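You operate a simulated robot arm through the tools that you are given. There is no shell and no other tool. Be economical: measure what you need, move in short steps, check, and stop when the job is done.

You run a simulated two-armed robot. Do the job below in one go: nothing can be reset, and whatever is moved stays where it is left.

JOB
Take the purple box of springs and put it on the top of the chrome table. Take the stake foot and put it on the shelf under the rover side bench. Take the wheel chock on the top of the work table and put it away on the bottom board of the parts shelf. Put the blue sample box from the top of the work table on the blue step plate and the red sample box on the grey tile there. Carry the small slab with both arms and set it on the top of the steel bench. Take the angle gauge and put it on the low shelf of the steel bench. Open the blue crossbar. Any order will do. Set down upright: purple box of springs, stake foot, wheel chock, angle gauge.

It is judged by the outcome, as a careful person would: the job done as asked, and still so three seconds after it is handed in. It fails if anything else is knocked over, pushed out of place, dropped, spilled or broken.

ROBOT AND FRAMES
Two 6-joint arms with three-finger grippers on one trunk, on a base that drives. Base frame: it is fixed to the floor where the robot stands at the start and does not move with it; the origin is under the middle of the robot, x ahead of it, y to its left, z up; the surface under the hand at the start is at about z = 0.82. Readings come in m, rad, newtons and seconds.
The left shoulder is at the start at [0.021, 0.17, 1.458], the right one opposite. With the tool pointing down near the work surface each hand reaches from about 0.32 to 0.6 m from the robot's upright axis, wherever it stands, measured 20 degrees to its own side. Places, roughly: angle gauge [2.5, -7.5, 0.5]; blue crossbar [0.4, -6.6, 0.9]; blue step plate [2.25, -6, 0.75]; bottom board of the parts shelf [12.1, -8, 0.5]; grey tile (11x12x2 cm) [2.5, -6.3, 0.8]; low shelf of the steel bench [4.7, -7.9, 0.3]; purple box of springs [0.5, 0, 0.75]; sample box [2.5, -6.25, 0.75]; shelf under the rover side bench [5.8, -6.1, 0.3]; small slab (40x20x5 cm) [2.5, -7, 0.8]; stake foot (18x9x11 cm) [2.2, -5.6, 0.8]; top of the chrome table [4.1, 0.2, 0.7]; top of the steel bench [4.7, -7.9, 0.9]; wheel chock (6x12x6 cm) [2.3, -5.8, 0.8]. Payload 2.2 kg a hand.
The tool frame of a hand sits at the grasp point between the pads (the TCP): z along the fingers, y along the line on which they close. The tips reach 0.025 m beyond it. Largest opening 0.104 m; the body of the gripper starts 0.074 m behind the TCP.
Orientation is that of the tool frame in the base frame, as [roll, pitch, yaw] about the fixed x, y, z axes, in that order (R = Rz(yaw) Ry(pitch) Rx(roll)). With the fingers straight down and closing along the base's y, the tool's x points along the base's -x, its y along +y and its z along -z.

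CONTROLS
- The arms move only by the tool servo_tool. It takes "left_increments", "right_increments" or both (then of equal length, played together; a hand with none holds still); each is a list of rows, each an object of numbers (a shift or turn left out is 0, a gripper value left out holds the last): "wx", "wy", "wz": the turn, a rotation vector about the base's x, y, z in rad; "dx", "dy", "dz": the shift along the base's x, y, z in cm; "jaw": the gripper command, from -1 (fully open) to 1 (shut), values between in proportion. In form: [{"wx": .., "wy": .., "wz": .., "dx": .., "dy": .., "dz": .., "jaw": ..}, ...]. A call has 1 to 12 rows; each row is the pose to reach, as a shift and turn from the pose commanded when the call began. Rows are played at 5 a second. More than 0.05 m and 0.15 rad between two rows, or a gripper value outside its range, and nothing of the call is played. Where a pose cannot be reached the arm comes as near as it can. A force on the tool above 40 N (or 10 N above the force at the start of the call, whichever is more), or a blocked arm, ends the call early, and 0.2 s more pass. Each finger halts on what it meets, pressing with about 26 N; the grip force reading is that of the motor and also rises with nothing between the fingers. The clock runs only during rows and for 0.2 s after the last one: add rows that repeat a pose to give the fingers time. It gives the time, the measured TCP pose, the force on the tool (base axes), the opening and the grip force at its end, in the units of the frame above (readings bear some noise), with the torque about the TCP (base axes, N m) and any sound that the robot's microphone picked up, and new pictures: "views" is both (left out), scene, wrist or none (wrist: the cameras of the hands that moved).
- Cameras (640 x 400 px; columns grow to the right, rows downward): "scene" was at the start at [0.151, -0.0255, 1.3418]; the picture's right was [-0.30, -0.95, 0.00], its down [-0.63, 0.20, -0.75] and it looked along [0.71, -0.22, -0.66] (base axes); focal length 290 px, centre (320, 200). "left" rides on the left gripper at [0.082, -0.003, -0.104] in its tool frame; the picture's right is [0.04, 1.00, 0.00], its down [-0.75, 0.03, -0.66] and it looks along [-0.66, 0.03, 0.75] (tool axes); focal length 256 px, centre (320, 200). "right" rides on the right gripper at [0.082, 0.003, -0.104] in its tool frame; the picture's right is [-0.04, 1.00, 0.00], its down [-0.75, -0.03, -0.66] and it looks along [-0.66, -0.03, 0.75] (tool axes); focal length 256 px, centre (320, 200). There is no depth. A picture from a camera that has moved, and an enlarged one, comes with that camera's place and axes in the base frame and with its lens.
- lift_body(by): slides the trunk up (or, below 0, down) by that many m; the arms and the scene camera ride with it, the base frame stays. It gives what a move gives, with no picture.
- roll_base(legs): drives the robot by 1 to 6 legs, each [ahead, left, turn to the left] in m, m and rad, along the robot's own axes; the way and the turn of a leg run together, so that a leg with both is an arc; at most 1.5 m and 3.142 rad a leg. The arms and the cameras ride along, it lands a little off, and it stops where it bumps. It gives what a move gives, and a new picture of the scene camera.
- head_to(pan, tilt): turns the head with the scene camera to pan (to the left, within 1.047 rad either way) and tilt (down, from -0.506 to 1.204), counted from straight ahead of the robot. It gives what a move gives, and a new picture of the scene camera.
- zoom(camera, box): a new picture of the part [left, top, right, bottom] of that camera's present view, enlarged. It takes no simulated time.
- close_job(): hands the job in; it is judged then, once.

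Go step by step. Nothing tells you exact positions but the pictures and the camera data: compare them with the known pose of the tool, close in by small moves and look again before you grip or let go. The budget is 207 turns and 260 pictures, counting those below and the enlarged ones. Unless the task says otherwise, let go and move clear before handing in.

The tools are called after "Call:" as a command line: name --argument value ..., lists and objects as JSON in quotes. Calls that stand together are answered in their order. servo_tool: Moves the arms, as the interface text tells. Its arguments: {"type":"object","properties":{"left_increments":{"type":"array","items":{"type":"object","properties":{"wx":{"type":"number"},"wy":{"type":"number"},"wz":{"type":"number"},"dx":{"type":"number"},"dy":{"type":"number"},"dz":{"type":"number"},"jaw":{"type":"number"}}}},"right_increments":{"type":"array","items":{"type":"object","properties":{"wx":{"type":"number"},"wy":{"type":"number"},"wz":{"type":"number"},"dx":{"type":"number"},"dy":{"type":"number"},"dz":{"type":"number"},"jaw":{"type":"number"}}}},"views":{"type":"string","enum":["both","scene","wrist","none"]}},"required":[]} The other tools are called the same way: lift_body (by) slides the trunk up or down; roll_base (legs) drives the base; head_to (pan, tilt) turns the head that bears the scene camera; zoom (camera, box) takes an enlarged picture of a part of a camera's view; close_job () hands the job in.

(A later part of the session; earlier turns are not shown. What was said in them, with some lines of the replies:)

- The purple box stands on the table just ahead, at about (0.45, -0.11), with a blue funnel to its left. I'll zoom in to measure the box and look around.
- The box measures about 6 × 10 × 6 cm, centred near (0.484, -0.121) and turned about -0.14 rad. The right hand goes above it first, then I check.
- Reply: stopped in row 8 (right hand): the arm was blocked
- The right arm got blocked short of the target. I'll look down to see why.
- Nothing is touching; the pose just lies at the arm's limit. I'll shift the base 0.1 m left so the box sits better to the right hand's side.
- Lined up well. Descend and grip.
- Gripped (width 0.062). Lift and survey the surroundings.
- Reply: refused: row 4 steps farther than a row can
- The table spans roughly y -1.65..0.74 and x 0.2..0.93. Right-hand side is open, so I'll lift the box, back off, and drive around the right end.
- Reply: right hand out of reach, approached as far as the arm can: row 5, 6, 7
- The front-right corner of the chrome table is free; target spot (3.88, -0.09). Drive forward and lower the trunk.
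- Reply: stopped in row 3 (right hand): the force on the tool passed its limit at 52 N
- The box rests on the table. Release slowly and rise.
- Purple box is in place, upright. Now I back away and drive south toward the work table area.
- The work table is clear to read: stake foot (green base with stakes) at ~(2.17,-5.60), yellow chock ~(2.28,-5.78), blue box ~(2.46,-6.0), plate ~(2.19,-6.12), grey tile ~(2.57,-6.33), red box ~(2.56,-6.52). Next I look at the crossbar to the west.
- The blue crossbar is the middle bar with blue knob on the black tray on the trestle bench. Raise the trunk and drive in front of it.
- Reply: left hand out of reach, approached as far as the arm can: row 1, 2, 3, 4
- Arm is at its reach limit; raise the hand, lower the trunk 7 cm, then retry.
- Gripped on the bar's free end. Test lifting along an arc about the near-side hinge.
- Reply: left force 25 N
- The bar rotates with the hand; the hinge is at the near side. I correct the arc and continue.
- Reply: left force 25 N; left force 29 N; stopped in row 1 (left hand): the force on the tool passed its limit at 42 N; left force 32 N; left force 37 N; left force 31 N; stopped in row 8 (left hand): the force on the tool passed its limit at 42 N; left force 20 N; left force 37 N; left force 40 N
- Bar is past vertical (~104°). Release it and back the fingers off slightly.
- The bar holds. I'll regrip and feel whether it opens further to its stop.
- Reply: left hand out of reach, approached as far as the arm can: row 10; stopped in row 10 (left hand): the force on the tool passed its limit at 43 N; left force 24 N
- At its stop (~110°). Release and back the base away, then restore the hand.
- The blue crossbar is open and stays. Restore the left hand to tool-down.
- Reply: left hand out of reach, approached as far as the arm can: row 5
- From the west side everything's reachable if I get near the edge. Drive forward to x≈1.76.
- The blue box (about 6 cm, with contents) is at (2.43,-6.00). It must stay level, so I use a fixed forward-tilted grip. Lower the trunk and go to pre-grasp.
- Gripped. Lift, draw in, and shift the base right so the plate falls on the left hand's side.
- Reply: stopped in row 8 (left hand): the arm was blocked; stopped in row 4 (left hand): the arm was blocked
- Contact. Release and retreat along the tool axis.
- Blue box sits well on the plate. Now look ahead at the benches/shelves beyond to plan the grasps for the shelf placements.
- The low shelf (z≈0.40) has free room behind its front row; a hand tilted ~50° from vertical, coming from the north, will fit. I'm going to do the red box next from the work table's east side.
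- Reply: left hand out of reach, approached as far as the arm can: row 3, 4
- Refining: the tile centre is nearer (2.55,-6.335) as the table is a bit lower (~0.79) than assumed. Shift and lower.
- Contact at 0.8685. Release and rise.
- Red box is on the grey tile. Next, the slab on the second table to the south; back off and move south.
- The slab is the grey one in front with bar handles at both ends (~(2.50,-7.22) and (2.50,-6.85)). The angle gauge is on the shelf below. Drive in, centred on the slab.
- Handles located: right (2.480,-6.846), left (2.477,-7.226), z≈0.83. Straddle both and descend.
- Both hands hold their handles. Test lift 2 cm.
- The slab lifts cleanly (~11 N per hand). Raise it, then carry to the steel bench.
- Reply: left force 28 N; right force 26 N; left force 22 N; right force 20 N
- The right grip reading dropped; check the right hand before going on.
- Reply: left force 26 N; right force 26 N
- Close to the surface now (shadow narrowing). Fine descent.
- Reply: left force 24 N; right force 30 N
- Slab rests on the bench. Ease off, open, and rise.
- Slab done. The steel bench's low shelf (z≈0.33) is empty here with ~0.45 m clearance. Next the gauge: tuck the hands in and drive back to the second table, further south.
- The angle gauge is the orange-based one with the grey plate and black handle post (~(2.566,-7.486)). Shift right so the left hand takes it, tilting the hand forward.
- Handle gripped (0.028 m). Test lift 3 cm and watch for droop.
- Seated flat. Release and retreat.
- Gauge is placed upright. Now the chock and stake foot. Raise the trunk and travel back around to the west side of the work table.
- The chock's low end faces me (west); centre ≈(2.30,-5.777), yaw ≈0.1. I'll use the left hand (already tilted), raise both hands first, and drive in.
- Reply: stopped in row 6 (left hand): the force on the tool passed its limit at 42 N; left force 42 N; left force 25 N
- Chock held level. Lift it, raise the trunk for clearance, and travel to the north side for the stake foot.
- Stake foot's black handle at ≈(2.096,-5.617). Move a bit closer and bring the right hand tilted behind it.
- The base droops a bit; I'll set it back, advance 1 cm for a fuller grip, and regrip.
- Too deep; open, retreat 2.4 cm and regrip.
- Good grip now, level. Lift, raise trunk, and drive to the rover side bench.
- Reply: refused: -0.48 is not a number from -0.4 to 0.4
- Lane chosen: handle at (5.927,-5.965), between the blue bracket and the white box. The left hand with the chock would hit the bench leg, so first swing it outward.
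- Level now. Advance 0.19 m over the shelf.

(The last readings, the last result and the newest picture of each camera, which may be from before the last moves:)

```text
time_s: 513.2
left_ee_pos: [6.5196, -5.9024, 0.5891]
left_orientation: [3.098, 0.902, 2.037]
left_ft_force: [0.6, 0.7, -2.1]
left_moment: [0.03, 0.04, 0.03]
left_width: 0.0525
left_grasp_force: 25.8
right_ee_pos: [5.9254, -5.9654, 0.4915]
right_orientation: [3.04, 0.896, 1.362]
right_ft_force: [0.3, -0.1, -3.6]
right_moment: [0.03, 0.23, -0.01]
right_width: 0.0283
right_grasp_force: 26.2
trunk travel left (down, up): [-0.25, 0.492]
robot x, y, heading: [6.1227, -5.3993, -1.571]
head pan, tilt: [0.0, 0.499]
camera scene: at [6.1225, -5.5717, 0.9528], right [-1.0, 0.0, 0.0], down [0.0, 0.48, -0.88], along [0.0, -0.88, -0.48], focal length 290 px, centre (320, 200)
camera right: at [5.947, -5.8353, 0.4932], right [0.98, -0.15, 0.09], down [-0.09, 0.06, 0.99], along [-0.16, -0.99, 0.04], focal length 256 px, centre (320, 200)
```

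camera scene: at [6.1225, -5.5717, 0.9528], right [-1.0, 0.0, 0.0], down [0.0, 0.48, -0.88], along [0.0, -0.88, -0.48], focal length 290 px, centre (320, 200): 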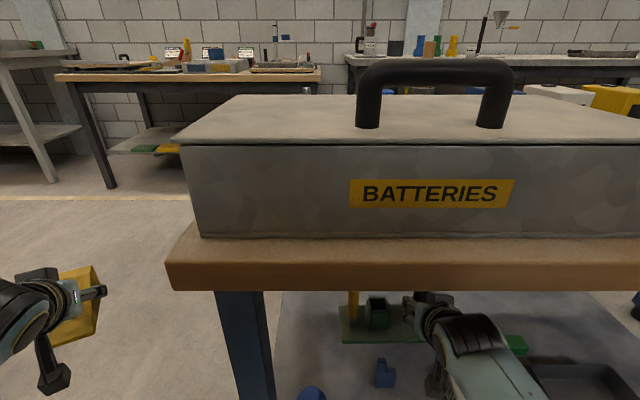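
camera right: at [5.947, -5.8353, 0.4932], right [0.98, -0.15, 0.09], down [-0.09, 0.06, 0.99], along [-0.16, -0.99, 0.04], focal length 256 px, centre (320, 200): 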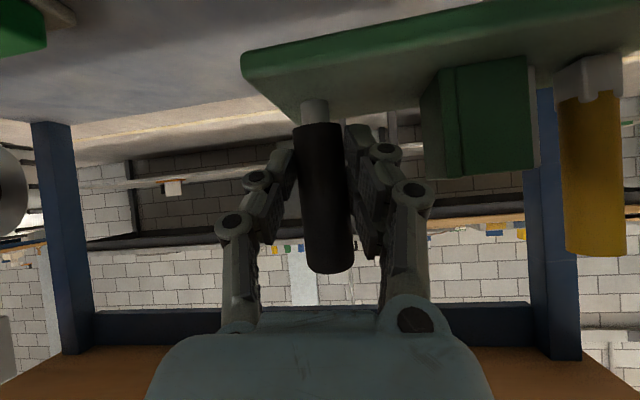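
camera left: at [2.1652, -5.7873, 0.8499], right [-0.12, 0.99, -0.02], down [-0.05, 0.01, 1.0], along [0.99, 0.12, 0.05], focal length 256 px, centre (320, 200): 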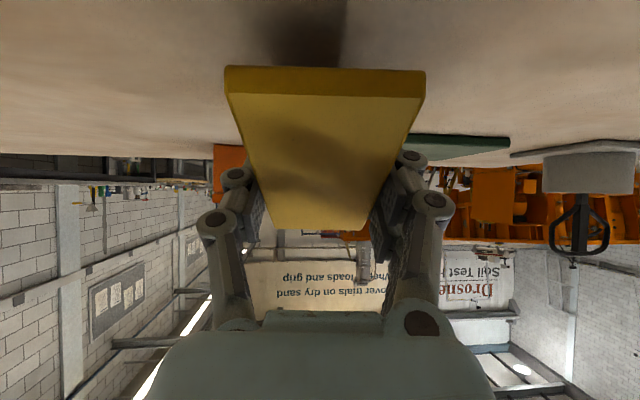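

Call:
servo_tool --right_increments '[{"dz": -2}, {"dz": -4}, {"dz": -5}, {"dz": -5.5}, {"dz": -6}, {"dz": -6.4}]' --views "wrist"

```text
time_s: 514.6
left_ee_pos: [6.5209, -5.902, 0.5897]
left_orientation: [3.1, 0.902, 2.035]
left_ft_force: [0.6, 0.6, -2.0]
left_moment: [0.04, -0.02, 0.0]
left_width: 0.0527
left_grasp_force: 26.4
right_ee_pos: [5.9259, -5.9651, 0.4284]
right_orientation: [3.038, 0.895, 1.361]
right_ft_force: [0.0, 0.0, -3.0]
right_moment: [0.03, 0.25, 0.01]
right_width: 0.0281
right_grasp_force: 25.6
trunk travel left (down, up): [-0.25, 0.492]
robot x, y, heading: [6.1197, -5.3954, -1.571]
head pan, tilt: [0.0, 0.499]
camera right: at [5.9472, -5.8352, 0.4295], right [0.98, -0.15, 0.1], down [-0.09, 0.06, 0.99], along [-0.16, -0.99, 0.04], focal length 256 px, centre (320, 200)
```

right: 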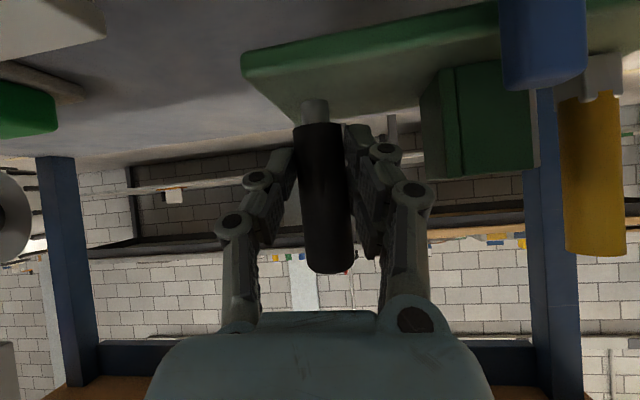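

Call:
zoom --camera "scene" --box '[280, 280, 520, 400]'

```text
2.67 times, centred on (400, 340) of scene
camera zoom: at [6.1225, -5.5717, 0.9528], right [-1.0, 0.0, 0.0], down [0.0, 0.48, -0.88], along [0.0, -0.88, -0.48], focal length 772 px, centre (107, -173)
```

zoom: 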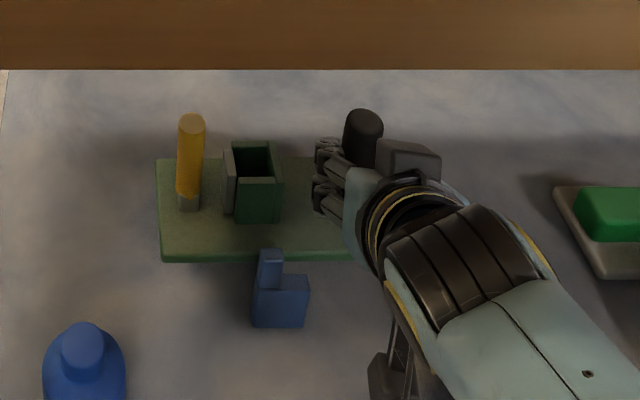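

Clear gap to the blue bracket. Final lowering.

Call:
servo_tool --right_increments '[{"dz": -0.3}, {"dz": -0.6}, {"dz": -0.9}, {"dz": -1.2}, {"dz": -1.5}]' --views "none"

```text
time_s: 515.9
left_ee_pos: [6.5218, -5.9027, 0.5899]
left_orientation: [3.099, 0.903, 2.034]
left_ft_force: [-0.5, -0.1, -2.1]
left_moment: [-0.02, -0.01, -0.01]
left_width: 0.0527
left_grasp_force: 25.8
right_ee_pos: [5.9258, -5.9649, 0.4136]
right_orientation: [3.037, 0.895, 1.361]
right_ft_force: [-0.3, -0.6, -3.5]
right_moment: [0.07, 0.25, 0.0]
right_width: 0.0283
right_grasp_force: 26.0
trunk travel left (down, up): [-0.25, 0.492]
robot x, y, heading: [6.1214, -5.3904, -1.572]
head pan, tilt: [0.0, 0.499]
```

Call:
servo_tool --right_increments '[{"dz": -0.3}, {"dz": -0.6}, {"dz": -0.9}, {"dz": -1.2}, {"dz": -1.5}, {"dz": -1.8}]' --views "none"

```text
time_s: 517.2
left_ee_pos: [6.5209, -5.903, 0.5879]
left_orientation: [3.101, 0.903, 2.034]
left_ft_force: [0.3, 0.4, -2.2]
left_moment: [0.04, 0.0, 0.01]
left_width: 0.0526
left_grasp_force: 25.8
right_ee_pos: [5.926, -5.9646, 0.3956]
right_orientation: [3.042, 0.896, 1.361]
right_ft_force: [0.4, 0.0, -2.9]
right_moment: [0.02, 0.22, -0.05]
right_width: 0.0282
right_grasp_force: 26.3
trunk travel left (down, up): [-0.25, 0.492]
robot x, y, heading: [6.1242, -5.3969, -1.57]
head pan, tilt: [0.0, 0.499]
```

Call:
servo_tool --right_increments '[{"dz": -0.4}, {"dz": -0.8}, {"dz": -1.1}, {"dz": -1.4}, {"dz": -1.7}, {"dz": -2.0}]' --views "wrist"

```text
time_s: 518.6
left_ee_pos: [6.5205, -5.903, 0.5909]
left_orientation: [3.105, 0.906, 2.037]
left_ft_force: [0.4, 0.6, -2.8]
left_moment: [0.04, 0.04, 0.0]
left_width: 0.0526
left_grasp_force: 25.8
right_ee_pos: [5.9258, -5.9669, 0.3783]
right_orientation: [3.038, 0.903, 1.358]
right_ft_force: [-1.2, 7.7, 22.2]
right_moment: [0.18, 0.14, 0.04]
right_width: 0.0283
right_grasp_force: 26.2
trunk travel left (down, up): [-0.25, 0.492]
robot x, y, heading: [6.1242, -5.3967, -1.566]
head pan, tilt: [0.0, 0.499]
camera right: at [5.9469, -5.8365, 0.3794], right [0.98, -0.15, 0.09], down [-0.09, 0.06, 0.99], along [-0.16, -0.99, 0.05], focal length 256 px, centre (320, 200)
```

right: 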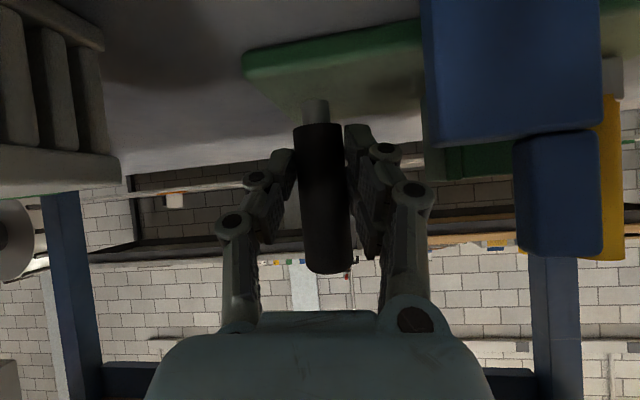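

Seated. Release, rise straight up, then back out.

Call:
servo_tool --right_increments '[{"jaw": 0.5, "dz": 0.2}, {"jaw": 0.2, "dz": 0.2}, {"jaw": 0.1, "dz": 0.2}, {"jaw": 0.1, "dz": 3}, {"jaw": 0.1, "dz": 6}, {"jaw": 0.1, "dz": 9}, {"jaw": 0.1, "dz": 12}]' --views "scene"

```text
time_s: 520.2
left_ee_pos: [6.5204, -5.9035, 0.5906]
left_orientation: [3.1, 0.902, 2.037]
left_ft_force: [-0.4, -0.7, -2.1]
left_moment: [0.0, 0.04, 0.03]
left_width: 0.0524
left_grasp_force: 25.9
right_ee_pos: [5.9263, -5.9647, 0.4968]
right_orientation: [3.041, 0.896, 1.364]
right_ft_force: [0.2, -0.7, 0.5]
right_moment: [0.02, -0.01, 0.0]
right_width: 0.0469
right_grasp_force: 0.1
right hand out of reach, approached as far as the arm can: row 4
trunk travel left (down, up): [-0.25, 0.492]
robot x, y, heading: [6.1236, -5.3944, -1.568]
head pan, tilt: [0.0, 0.499]
camera scene: at [6.1226, -5.5714, 0.9528], right [-1.0, 0.0, 0.0], down [0.0, 0.48, -0.88], along [0.0, -0.88, -0.48], focal length 290 px, centre (320, 200)
```

scene: 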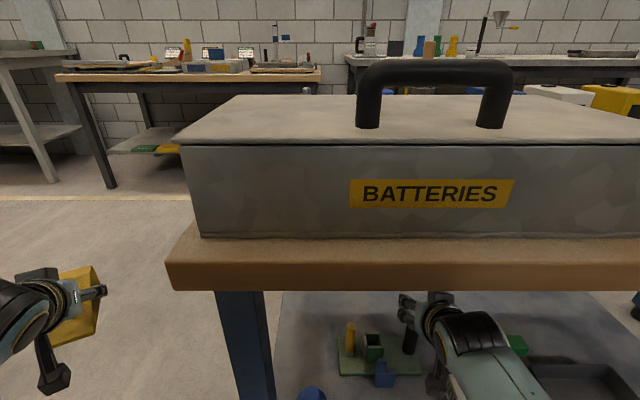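

Foot stands on the shelf. Back out and check.

Call:
roll_base --legs '[[-0.45, 0, 0]]'

Call:
zoom --camera "scene" --box '[250, 190, 510, 320]'

```text
time_s: 523.0
left_ee_pos: [6.5207, -5.4539, 0.5892]
left_orientation: [3.101, 0.902, 2.041]
left_ft_force: [0.8, 0.5, -1.9]
left_moment: [0.03, -0.01, -0.02]
left_width: 0.0524
left_grasp_force: 26.4
right_ee_pos: [5.9275, -5.5191, 0.4968]
right_orientation: [3.041, 0.896, 1.365]
right_ft_force: [-0.5, -0.2, -1.1]
right_moment: [0.0, -0.06, -0.01]
right_width: 0.0466
right_grasp_force: 0.1
trunk travel left (down, up): [-0.25, 0.492]
robot x, y, heading: [6.1192, -4.952, -1.564]
head pan, tilt: [0.0, 0.499]
camera scene: at [6.1216, -5.1245, 0.9529], right [-1.0, -0.01, 0.0], down [0.0, 0.48, -0.88], along [0.01, -0.88, -0.48], focal length 290 px, centre (320, 200)
```

scene: 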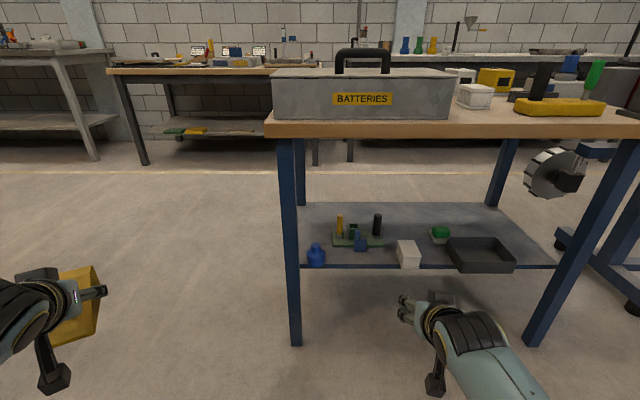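

```text
2.46 times, centred on (380, 255) of scene
camera zoom: at [6.1216, -5.1245, 0.9529], right [-1.0, -0.01, 0.0], down [0.0, 0.48, -0.88], along [0.01, -0.88, -0.48], focal length 713 px, centre (172, 65)
```

zoom: 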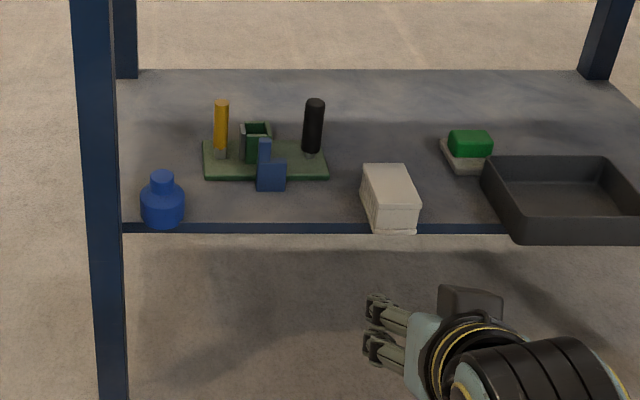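

Stake foot placed, neighbours untouched. Now carry the chock east to the parts shelf: go around the bench and down the aisle.

Call:
lift_body --by 0.3

Call:
roll_base --legs '[[0, 0, 1.564], [0.88, 0, 0], [0, 0, -1.571], [1.5, 0, 0], [0, 0, 1.571]]'

Call:
head_to --pan -0.1 --tilt 0.25

```text
time_s: 526.0
left_ee_pos: [6.5213, -5.4537, 0.8901]
left_orientation: [3.099, 0.902, 2.039]
left_ft_force: [-0.7, -0.5, -1.6]
left_moment: [0.06, 0.0, -0.02]
left_width: 0.0526
left_grasp_force: 25.9
right_ee_pos: [5.9257, -5.5199, 0.7954]
right_orientation: [3.039, 0.896, 1.364]
right_ft_force: [-0.6, 0.0, 0.8]
right_moment: [-0.01, -0.04, 0.01]
right_width: 0.0468
right_grasp_force: 0.0
trunk travel left (down, up): [-0.55, 0.192]
robot x, y, heading: [6.1186, -4.9481, -1.562]
head pan, tilt: [0.0, 0.499]
```

```text
time_s: 533.4
left_ee_pos: [7.3387, -4.5418, 0.8874]
left_orientation: [3.099, 0.899, -2.669]
left_ft_force: [0.4, -0.1, -2.2]
left_moment: [-0.03, 0.03, 0.01]
left_width: 0.0526
left_grasp_force: 26.3
right_ee_pos: [7.3987, -5.1328, 0.7904]
right_orientation: [3.037, 0.883, 2.935]
right_ft_force: [-1.0, -0.1, -0.6]
right_moment: [-0.03, 0.07, 0.04]
right_width: 0.0511
right_grasp_force: 0.0
trunk travel left (down, up): [-0.55, 0.192]
robot x, y, heading: [6.832, -4.9493, 0.006]
head pan, tilt: [0.0, 0.499]
stopped in leg 2: the force on the tool passed its limit at 143 N (the readings are from after the stop); the commanded pose is now the measured one
camera scene: at [6.9975, -4.9428, 1.261], right [0.01, -1.0, 0.0], down [-0.48, -0.01, -0.88], along [0.88, 0.01, -0.48], focal length 290 px, centre (320, 200)
```

scene: 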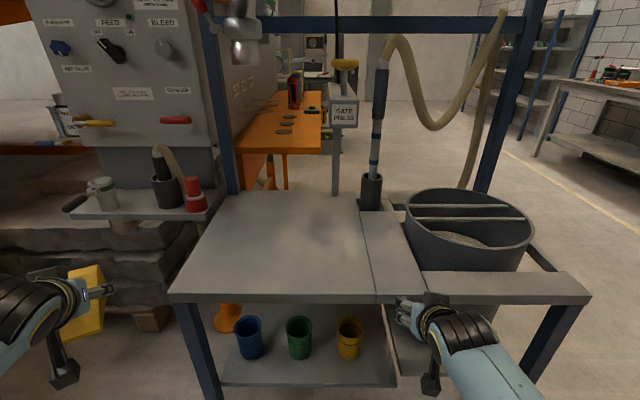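

```text
time_s: 534.2
left_ee_pos: [7.3368, -4.5436, 0.8895]
left_orientation: [3.099, 0.902, -2.669]
left_ft_force: [0.0, 0.7, -2.4]
left_moment: [0.03, 0.02, -0.04]
left_width: 0.0528
left_grasp_force: 25.3
right_ee_pos: [7.3993, -5.1342, 0.7914]
right_orientation: [3.036, 0.883, 2.935]
right_ft_force: [-4.8, 0.9, -0.2]
right_moment: [0.02, 0.0, 0.13]
right_width: 0.0507
right_grasp_force: 0.1
trunk travel left (down, up): [-0.55, 0.192]
robot x, y, heading: [6.8328, -4.9439, 0.004]
head pan, tilt: [-0.099, 0.25]
camera scene: at [6.9983, -4.9531, 1.2843], right [-0.09, -1.0, 0.0], down [-0.25, 0.02, -0.97], along [0.96, -0.09, -0.25], focal length 290 px, centre (320, 200)
```

scene: 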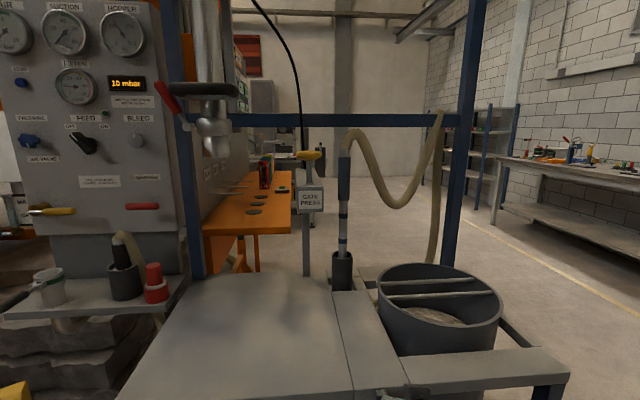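

The right gripper bumped the machine table ahead; nothing looks displaced. Back off and take a wider route.

Call:
roll_base --legs '[[-0.35, 0, 0], [0, 0, -1.571], [0, 0.33, 0], [1.5, 0, 0], [0, 0, 1.571]]'

```text
time_s: 552.9
left_ee_pos: [7.3052, -6.0411, 0.8887]
left_orientation: [3.099, 0.902, -2.665]
left_ft_force: [0.2, 0.1, -3.5]
left_moment: [0.01, -0.01, 0.0]
left_width: 0.0526
left_grasp_force: 25.7
right_ee_pos: [7.3683, -6.6329, 0.7913]
right_orientation: [3.035, 0.885, 2.936]
right_ft_force: [0.7, 0.3, -0.4]
right_moment: [-0.01, -0.01, -0.01]
right_width: 0.0471
right_grasp_force: 0.1
trunk travel left (down, up): [-0.55, 0.192]
robot x, y, heading: [6.7995, -6.4462, 0.011]
head pan, tilt: [-0.099, 0.25]
camera scene: at [6.9675, -6.453, 1.2843], right [-0.09, -1.0, 0.0], down [-0.25, 0.02, -0.97], along [0.97, -0.09, -0.25], focal length 290 px, centre (320, 200)
```

scene: 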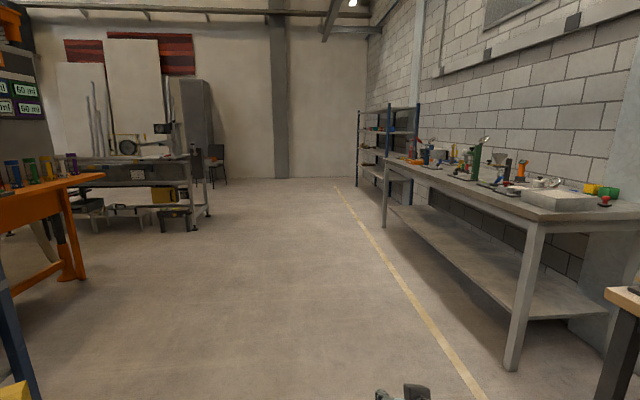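

Call:
roll_base --legs '[[1.5, 0, -0.011], [1.5, 0, 0], [1.4, 0, 0], [0.7, 0, 0], [0, 0, -1.571]]'

Call:
head_to --pan 0 --tilt 0.45

```text
time_s: 581.3
left_ee_pos: [12.2917, -6.9867, 0.8883]
left_orientation: [3.1, 0.901, 2.006]
left_ft_force: [0.0, 0.3, -3.7]
left_moment: [0.02, 0.0, -0.03]
left_width: 0.0526
left_grasp_force: 26.2
right_ee_pos: [11.6994, -7.0262, 0.7922]
right_orientation: [3.034, 0.885, 1.327]
right_ft_force: [-0.1, -0.2, 0.7]
right_moment: [0.02, -0.01, 0.01]
right_width: 0.0469
right_grasp_force: 0.1
trunk travel left (down, up): [-0.55, 0.192]
robot x, y, heading: [11.9081, -6.4673, -1.6]
head pan, tilt: [-0.099, 0.25]
camera scene: at [11.8955, -6.6336, 1.2843], right [-0.99, 0.13, 0.0], down [0.03, 0.25, -0.97], along [-0.12, -0.96, -0.25], focal length 290 px, centre (320, 200)
```

scene: 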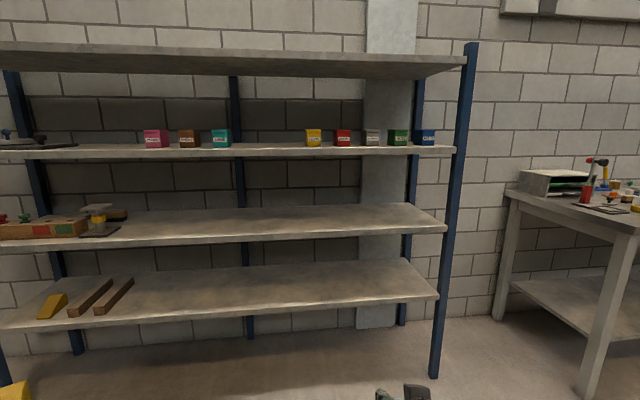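

```text
time_s: 582.0
left_ee_pos: [12.2912, -6.9876, 0.8884]
left_orientation: [3.102, 0.9, 2.003]
left_ft_force: [-1.0, -0.2, -2.4]
left_moment: [0.05, -0.02, 0.02]
left_width: 0.0527
left_grasp_force: 26.3
right_ee_pos: [11.6985, -7.0263, 0.7924]
right_orientation: [3.036, 0.884, 1.328]
right_ft_force: [0.0, 0.4, 0.2]
right_moment: [-0.03, -0.01, -0.03]
right_width: 0.0468
right_grasp_force: 0.0
trunk travel left (down, up): [-0.55, 0.192]
robot x, y, heading: [11.9072, -6.4731, -1.601]
head pan, tilt: [0.0, 0.45]
camera scene: at [11.9048, -6.6328, 1.2657], right [-1.0, 0.03, 0.0], down [0.01, 0.43, -0.9], along [-0.03, -0.9, -0.44], focal length 290 px, centre (320, 200)
```

scene: 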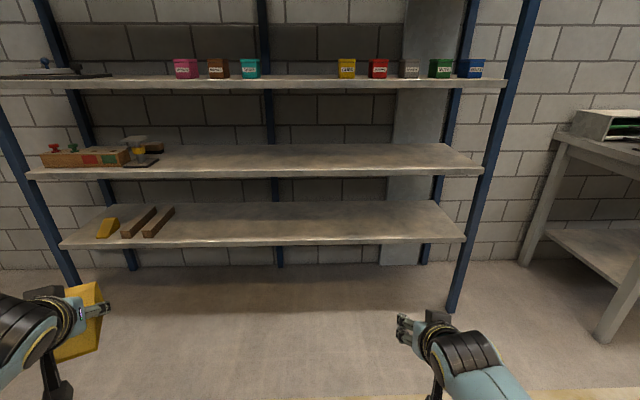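

The bottom board (z≈0.45) is free at centre-right. Bring the left hand back to straight-ahead, raise the right hand, then lower the trunk.

Call:
servo_tool --left_increments '[{"dx": -3, "dy": -2, "wz": -0.08}, {"dx": -6, "dy": -4, "wz": -0.16}, {"dx": -9, "dy": -6, "wz": -0.24}, {"dx": -12, "dy": -7.5, "wz": -0.32}, {"dx": -15, "dy": -9, "wz": -0.4}, {"dx": -18, "dy": -10.5, "wz": -0.44}, {"dx": -20, "dy": -12, "wz": -0.44}]' --right_increments '[{"dz": 1.5}, {"dz": 3}, {"dz": 4.5}, {"dz": 6}, {"dz": 7.5}, {"dz": 9}, {"dz": 10}]' --views "none"

Call:
lift_body --by -0.33

Call:
roll_base --legs '[[0.45, 0, 0.03]]'

```text
time_s: 583.6
left_ee_pos: [12.0918, -7.1083, 0.8901]
left_orientation: [3.1, 0.902, 1.564]
left_ft_force: [-0.7, 0.3, -2.7]
left_moment: [0.01, 0.0, -0.01]
left_width: 0.0526
left_grasp_force: 26.0
right_ee_pos: [11.6987, -7.0267, 0.8914]
right_orientation: [3.034, 0.883, 1.325]
right_ft_force: [-0.5, 0.5, 0.7]
right_moment: [-0.03, 0.01, -0.05]
right_width: 0.0468
right_grasp_force: 0.0
trunk travel left (down, up): [-0.55, 0.192]
robot x, y, heading: [11.9132, -6.4725, -1.596]
head pan, tilt: [0.0, 0.45]
```

```text
time_s: 586.9
left_ee_pos: [12.0905, -7.1075, 0.5602]
left_orientation: [3.101, 0.898, 1.564]
left_ft_force: [1.4, 0.1, -1.9]
left_moment: [0.02, 0.0, -0.02]
left_width: 0.0528
left_grasp_force: 25.9
right_ee_pos: [11.692, -7.0232, 0.5587]
right_orientation: [3.06, 0.882, 1.346]
right_ft_force: [0.1, -0.2, -0.1]
right_moment: [-0.01, -0.01, -0.01]
right_width: 0.0464
right_grasp_force: 0.0
trunk travel left (down, up): [-0.22, 0.522]
robot x, y, heading: [11.9072, -6.4679, -1.602]
head pan, tilt: [0.0, 0.45]
```

```text
time_s: 589.6
left_ee_pos: [12.104, -7.5478, 0.5591]
left_orientation: [3.1, 0.899, 1.594]
left_ft_force: [0.3, -1.0, -1.7]
left_moment: [0.02, 0.01, 0.03]
left_width: 0.0527
left_grasp_force: 26.0
right_ee_pos: [11.7026, -7.4791, 0.5619]
right_orientation: [3.057, 0.884, 1.375]
right_ft_force: [0.8, -0.5, -0.9]
right_moment: [-0.05, -0.02, 0.0]
right_width: 0.0468
right_grasp_force: 0.0
trunk travel left (down, up): [-0.22, 0.522]
robot x, y, heading: [11.901, -6.9129, -1.572]
head pan, tilt: [0.0, 0.45]
camera scene: at [11.9032, -7.0928, 0.9262], right [-1.0, 0.0, 0.0], down [0.0, 0.44, -0.9], along [0.0, -0.9, -0.44], focal length 290 px, centre (320, 200)
```

scene: 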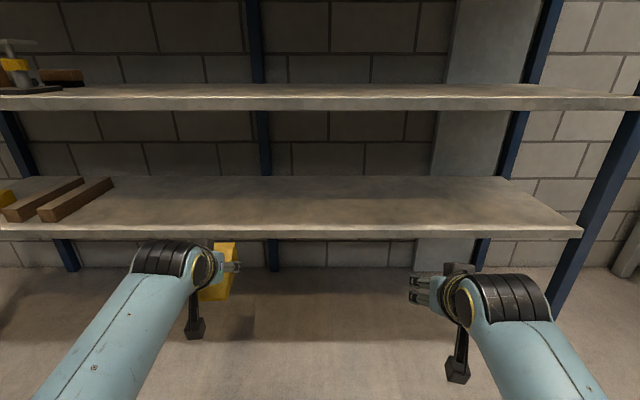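

Call:
zoom --camera "scene" --box '[380, 180, 640, 340]'

Call:
zoom --camera "left" --box '[0, 0, 640, 400]'

```text
2.46 times, centred on (510, 260) of scene
camera zoom: at [11.9032, -7.0928, 0.9262], right [-1.0, 0.0, 0.0], down [0.0, 0.44, -0.9], along [0.0, -0.9, -0.44], focal length 713 px, centre (-148, 52)
```

zoom: 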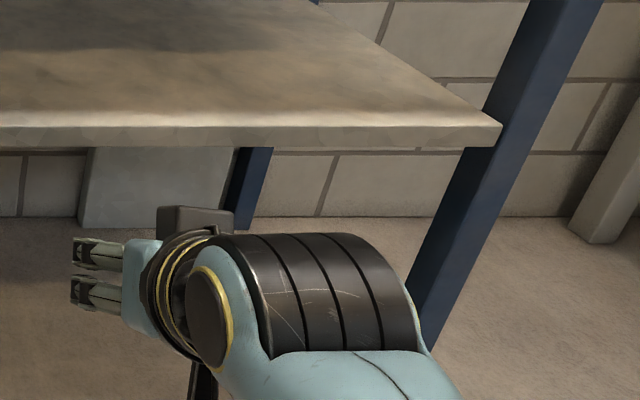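

```text
1.00 times, centred on (320, 200) of left (not enlarged: the box is as wide or as high as the picture)
camera zoom: at [12.0946, -7.4153, 0.559], right [1.0, 0.08, -0.01], down [0.0, 0.05, 1.0], along [0.08, -1.0, 0.05], focal length 256 px, centre (320, 200)
```

zoom: 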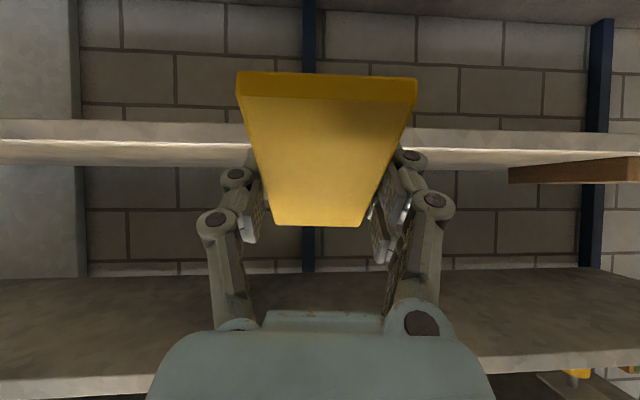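

The board is at z≈0.489 with front edge y≈-7.80. Raise 4 cm, move in 0.39 m, then lower.

Call:
lift_body --by 0.04

Call:
roll_base --legs '[[0.39, 0, 0]]'

Call:
servo_tool --left_increments '[{"dz": -1}, {"dz": -2}, {"dz": -3}]' --views "both"

```text
time_s: 590.4
left_ee_pos: [12.1045, -7.5474, 0.5976]
left_orientation: [3.1, 0.899, 1.594]
left_ft_force: [-0.4, -0.3, -2.7]
left_moment: [0.04, -0.01, 0.0]
left_width: 0.0527
left_grasp_force: 25.5
right_ee_pos: [11.7036, -7.4776, 0.5997]
right_orientation: [3.058, 0.886, 1.376]
right_ft_force: [-0.8, -0.4, 0.2]
right_moment: [0.01, 0.01, -0.03]
right_width: 0.0467
right_grasp_force: 0.1
trunk travel left (down, up): [-0.26, 0.482]
robot x, y, heading: [11.9051, -6.915, -1.569]
head pan, tilt: [0.0, 0.45]
```

```text
time_s: 592.8
left_ee_pos: [12.1037, -7.9384, 0.5987]
left_orientation: [3.098, 0.901, 1.594]
left_ft_force: [-0.3, 1.3, -3.3]
left_moment: [0.05, 0.0, 0.0]
left_width: 0.0528
left_grasp_force: 25.9
right_ee_pos: [11.7018, -7.8692, 0.6011]
right_orientation: [3.057, 0.886, 1.375]
right_ft_force: [-0.2, 0.4, 0.0]
right_moment: [-0.04, -0.02, 0.0]
right_width: 0.0469
right_grasp_force: 0.1
trunk travel left (down, up): [-0.26, 0.482]
robot x, y, heading: [11.9027, -7.3061, -1.572]
head pan, tilt: [0.0, 0.45]
camera scene: at [11.9031, -7.4804, 0.9676], right [-1.0, 0.0, 0.0], down [0.0, 0.44, -0.9], along [0.0, -0.9, -0.44], focal length 290 px, centre (320, 200)
```

scene: 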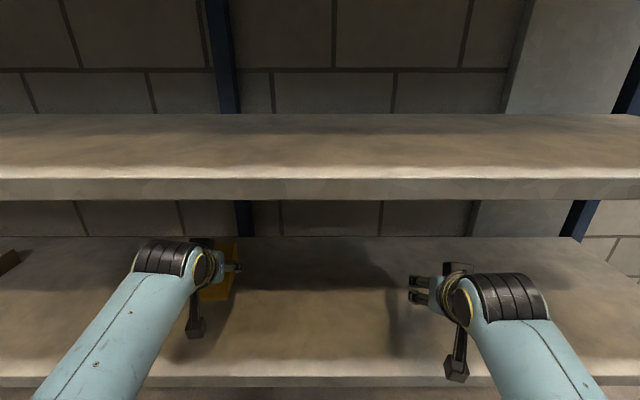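

```text
time_s: 593.6
left_ee_pos: [12.104, -7.9373, 0.5677]
left_orientation: [3.098, 0.902, 1.594]
left_ft_force: [-1.0, -0.4, -2.1]
left_moment: [0.02, 0.01, 0.02]
left_width: 0.0528
left_grasp_force: 26.1
right_ee_pos: [11.7026, -7.8697, 0.6012]
right_orientation: [3.056, 0.887, 1.374]
right_ft_force: [-0.2, 0.4, 0.6]
right_moment: [0.02, -0.01, 0.0]
right_width: 0.0467
right_grasp_force: 0.0
trunk travel left (down, up): [-0.26, 0.482]
robot x, y, heading: [11.9028, -7.3038, -1.574]
head pan, tilt: [0.0, 0.45]
camera scene: at [11.9031, -7.4802, 0.9677], right [-1.0, 0.0, 0.0], down [0.0, 0.44, -0.9], along [0.0, -0.9, -0.44], focal length 290 px, centre (320, 200)
camera left: at [12.0941, -7.8057, 0.569], right [1.0, 0.08, -0.01], down [0.0, 0.05, 1.0], along [0.08, -1.0, 0.05], focal length 256 px, centre (320, 200)
```

scene: 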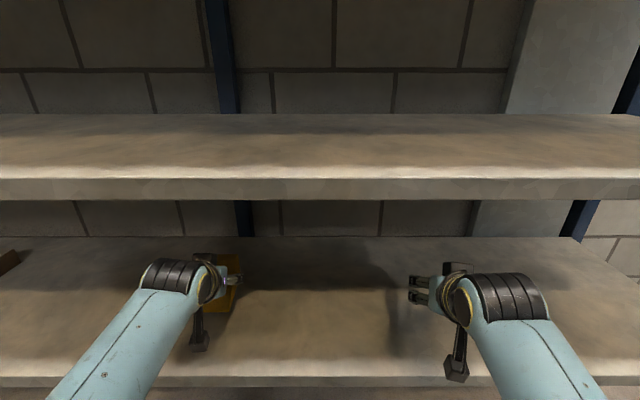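
left: 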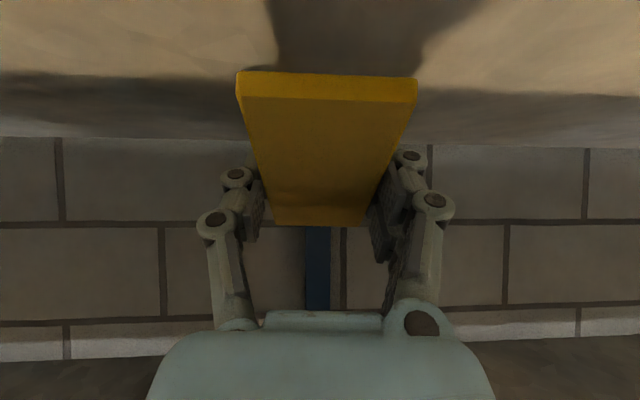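

Call:
servo_tool --left_increments '[{"dz": -1.5}, {"dz": -2.5}, {"dz": -3.2}, {"dz": -3.8}, {"dz": -4.4}, {"dz": -5.0}]' --views "none"

```text
time_s: 594.9
left_ee_pos: [12.1033, -7.9419, 0.532]
left_orientation: [3.104, 0.921, 1.598]
left_ft_force: [0.3, 5.1, 14.9]
left_moment: [0.22, 0.12, 0.18]
left_width: 0.0531
left_grasp_force: 26.0
right_ee_pos: [11.7023, -7.8674, 0.6015]
right_orientation: [3.054, 0.89, 1.374]
right_ft_force: [0.1, 0.4, -0.2]
right_moment: [-0.04, 0.02, -0.01]
right_width: 0.0468
right_grasp_force: 0.0
trunk travel left (down, up): [-0.26, 0.482]
robot x, y, heading: [11.9053, -7.31, -1.573]
head pan, tilt: [0.0, 0.45]
stopped in row 6 (left hand): the force on the tool passed its limit at 51 N (the readings are from after the stop); the commanded pose is now the measured one
```

Contact. Release, retreat, and look.

Call:
servo_tool --left_increments '[{"dz": 0.2, "jaw": 0.2}, {"dz": 0.2, "jaw": -0.3}, {"dz": 0.2, "jaw": -0.6}, {"dz": 0.2, "jaw": -0.6}, {"dy": 2.4, "dz": 2.1, "jaw": -0.6}, {"dy": 4.8, "dz": 4, "jaw": -0.6}, {"dy": 7, "dz": 5.5, "jaw": -0.6}]' --views "wrist"

Call:
roll_base --legs '[[-0.45, 0, 0]]'

```text
time_s: 596.5
left_ee_pos: [12.104, -7.8698, 0.5836]
left_orientation: [3.101, 0.912, 1.595]
left_ft_force: [-0.2, 0.1, 0.2]
left_moment: [0.02, 0.01, 0.05]
left_width: 0.0834
left_grasp_force: 0.0
right_ee_pos: [11.7034, -7.8685, 0.6014]
right_orientation: [3.059, 0.887, 1.374]
right_ft_force: [-1.1, 0.1, -0.1]
right_moment: [-0.02, -0.03, 0.0]
right_width: 0.0468
right_grasp_force: 0.0
trunk travel left (down, up): [-0.26, 0.482]
robot x, y, heading: [11.9007, -7.3052, -1.57]
head pan, tilt: [0.0, 0.45]
camera left: at [12.0947, -7.7377, 0.5823], right [1.0, 0.08, -0.01], down [0.0, 0.06, 1.0], along [0.08, -0.99, 0.06], focal length 256 px, centre (320, 200)
```

left: 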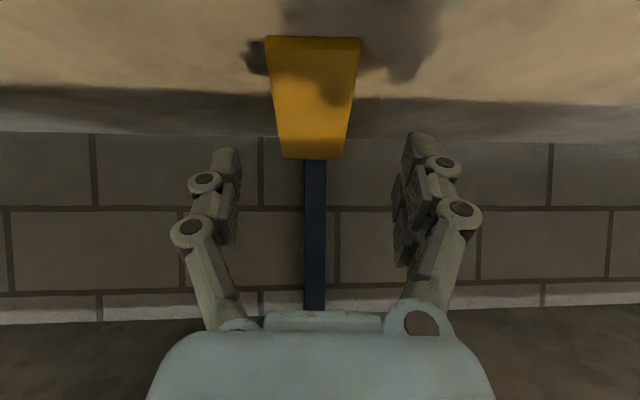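

```text
time_s: 599.2
left_ee_pos: [12.1016, -7.4231, 0.5833]
left_orientation: [3.101, 0.914, 1.591]
left_ft_force: [0.6, 0.2, 0.3]
left_moment: [0.0, 0.01, 0.01]
left_width: 0.083
left_grasp_force: 0.0
right_ee_pos: [11.6995, -7.4184, 0.6018]
right_orientation: [3.058, 0.887, 1.37]
right_ft_force: [0.1, 0.2, 0.5]
right_moment: [0.01, 0.0, 0.01]
right_width: 0.047
right_grasp_force: 0.0
trunk travel left (down, up): [-0.26, 0.482]
robot x, y, heading: [11.9068, -6.86, -1.575]
head pan, tilt: [0.0, 0.45]
camera scene: at [11.9032, -7.031, 0.9678], right [-1.0, 0.0, 0.0], down [0.0, 0.44, -0.9], along [0.0, -0.9, -0.44], focal length 290 px, centre (320, 200)
```

scene: 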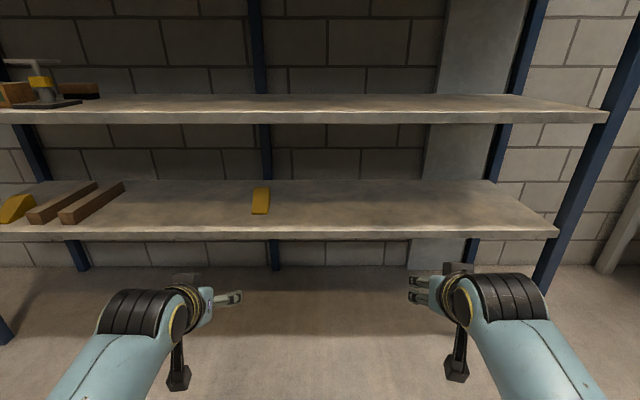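

The chock stands upright on the bottom board of the parts shelf, both hands are empty and clear, and every item is in place. Handing in.

Call:
close_job

```text
The job is handed in.
```

I did every part of the job and handed it in, but the right gripper bumped a machine table once on the way to the parts shelf. The bump read 143 N. Nothing looked displaced in the picture taken right after, but I didn't go back to check it.

| Item | Where it ended up |
|---|---|
| Purple box of springs | Upright on the top of the chrome table, front-right corner |
| Stake foot | Upright on the shelf under the rover side bench, behind the small items already there |
| Wheel chock | Upright on the bottom board of the parts shelf |
| Blue sample box | On the blue step plate |
| Red sample box | On the grey tile |
| Small slab | On the top of the steel bench, carried with both arms |
| Angle gauge | Upright on the low shelf of the steel bench |
| Blue crossbar | Open at its stop, about 110°, and it stayed up after I let go |

I took the orange-based piece near (2.5, -7.5) as the angle gauge. A similar blue-based one stood on the same shelf, and the place you gave fits the orange one.
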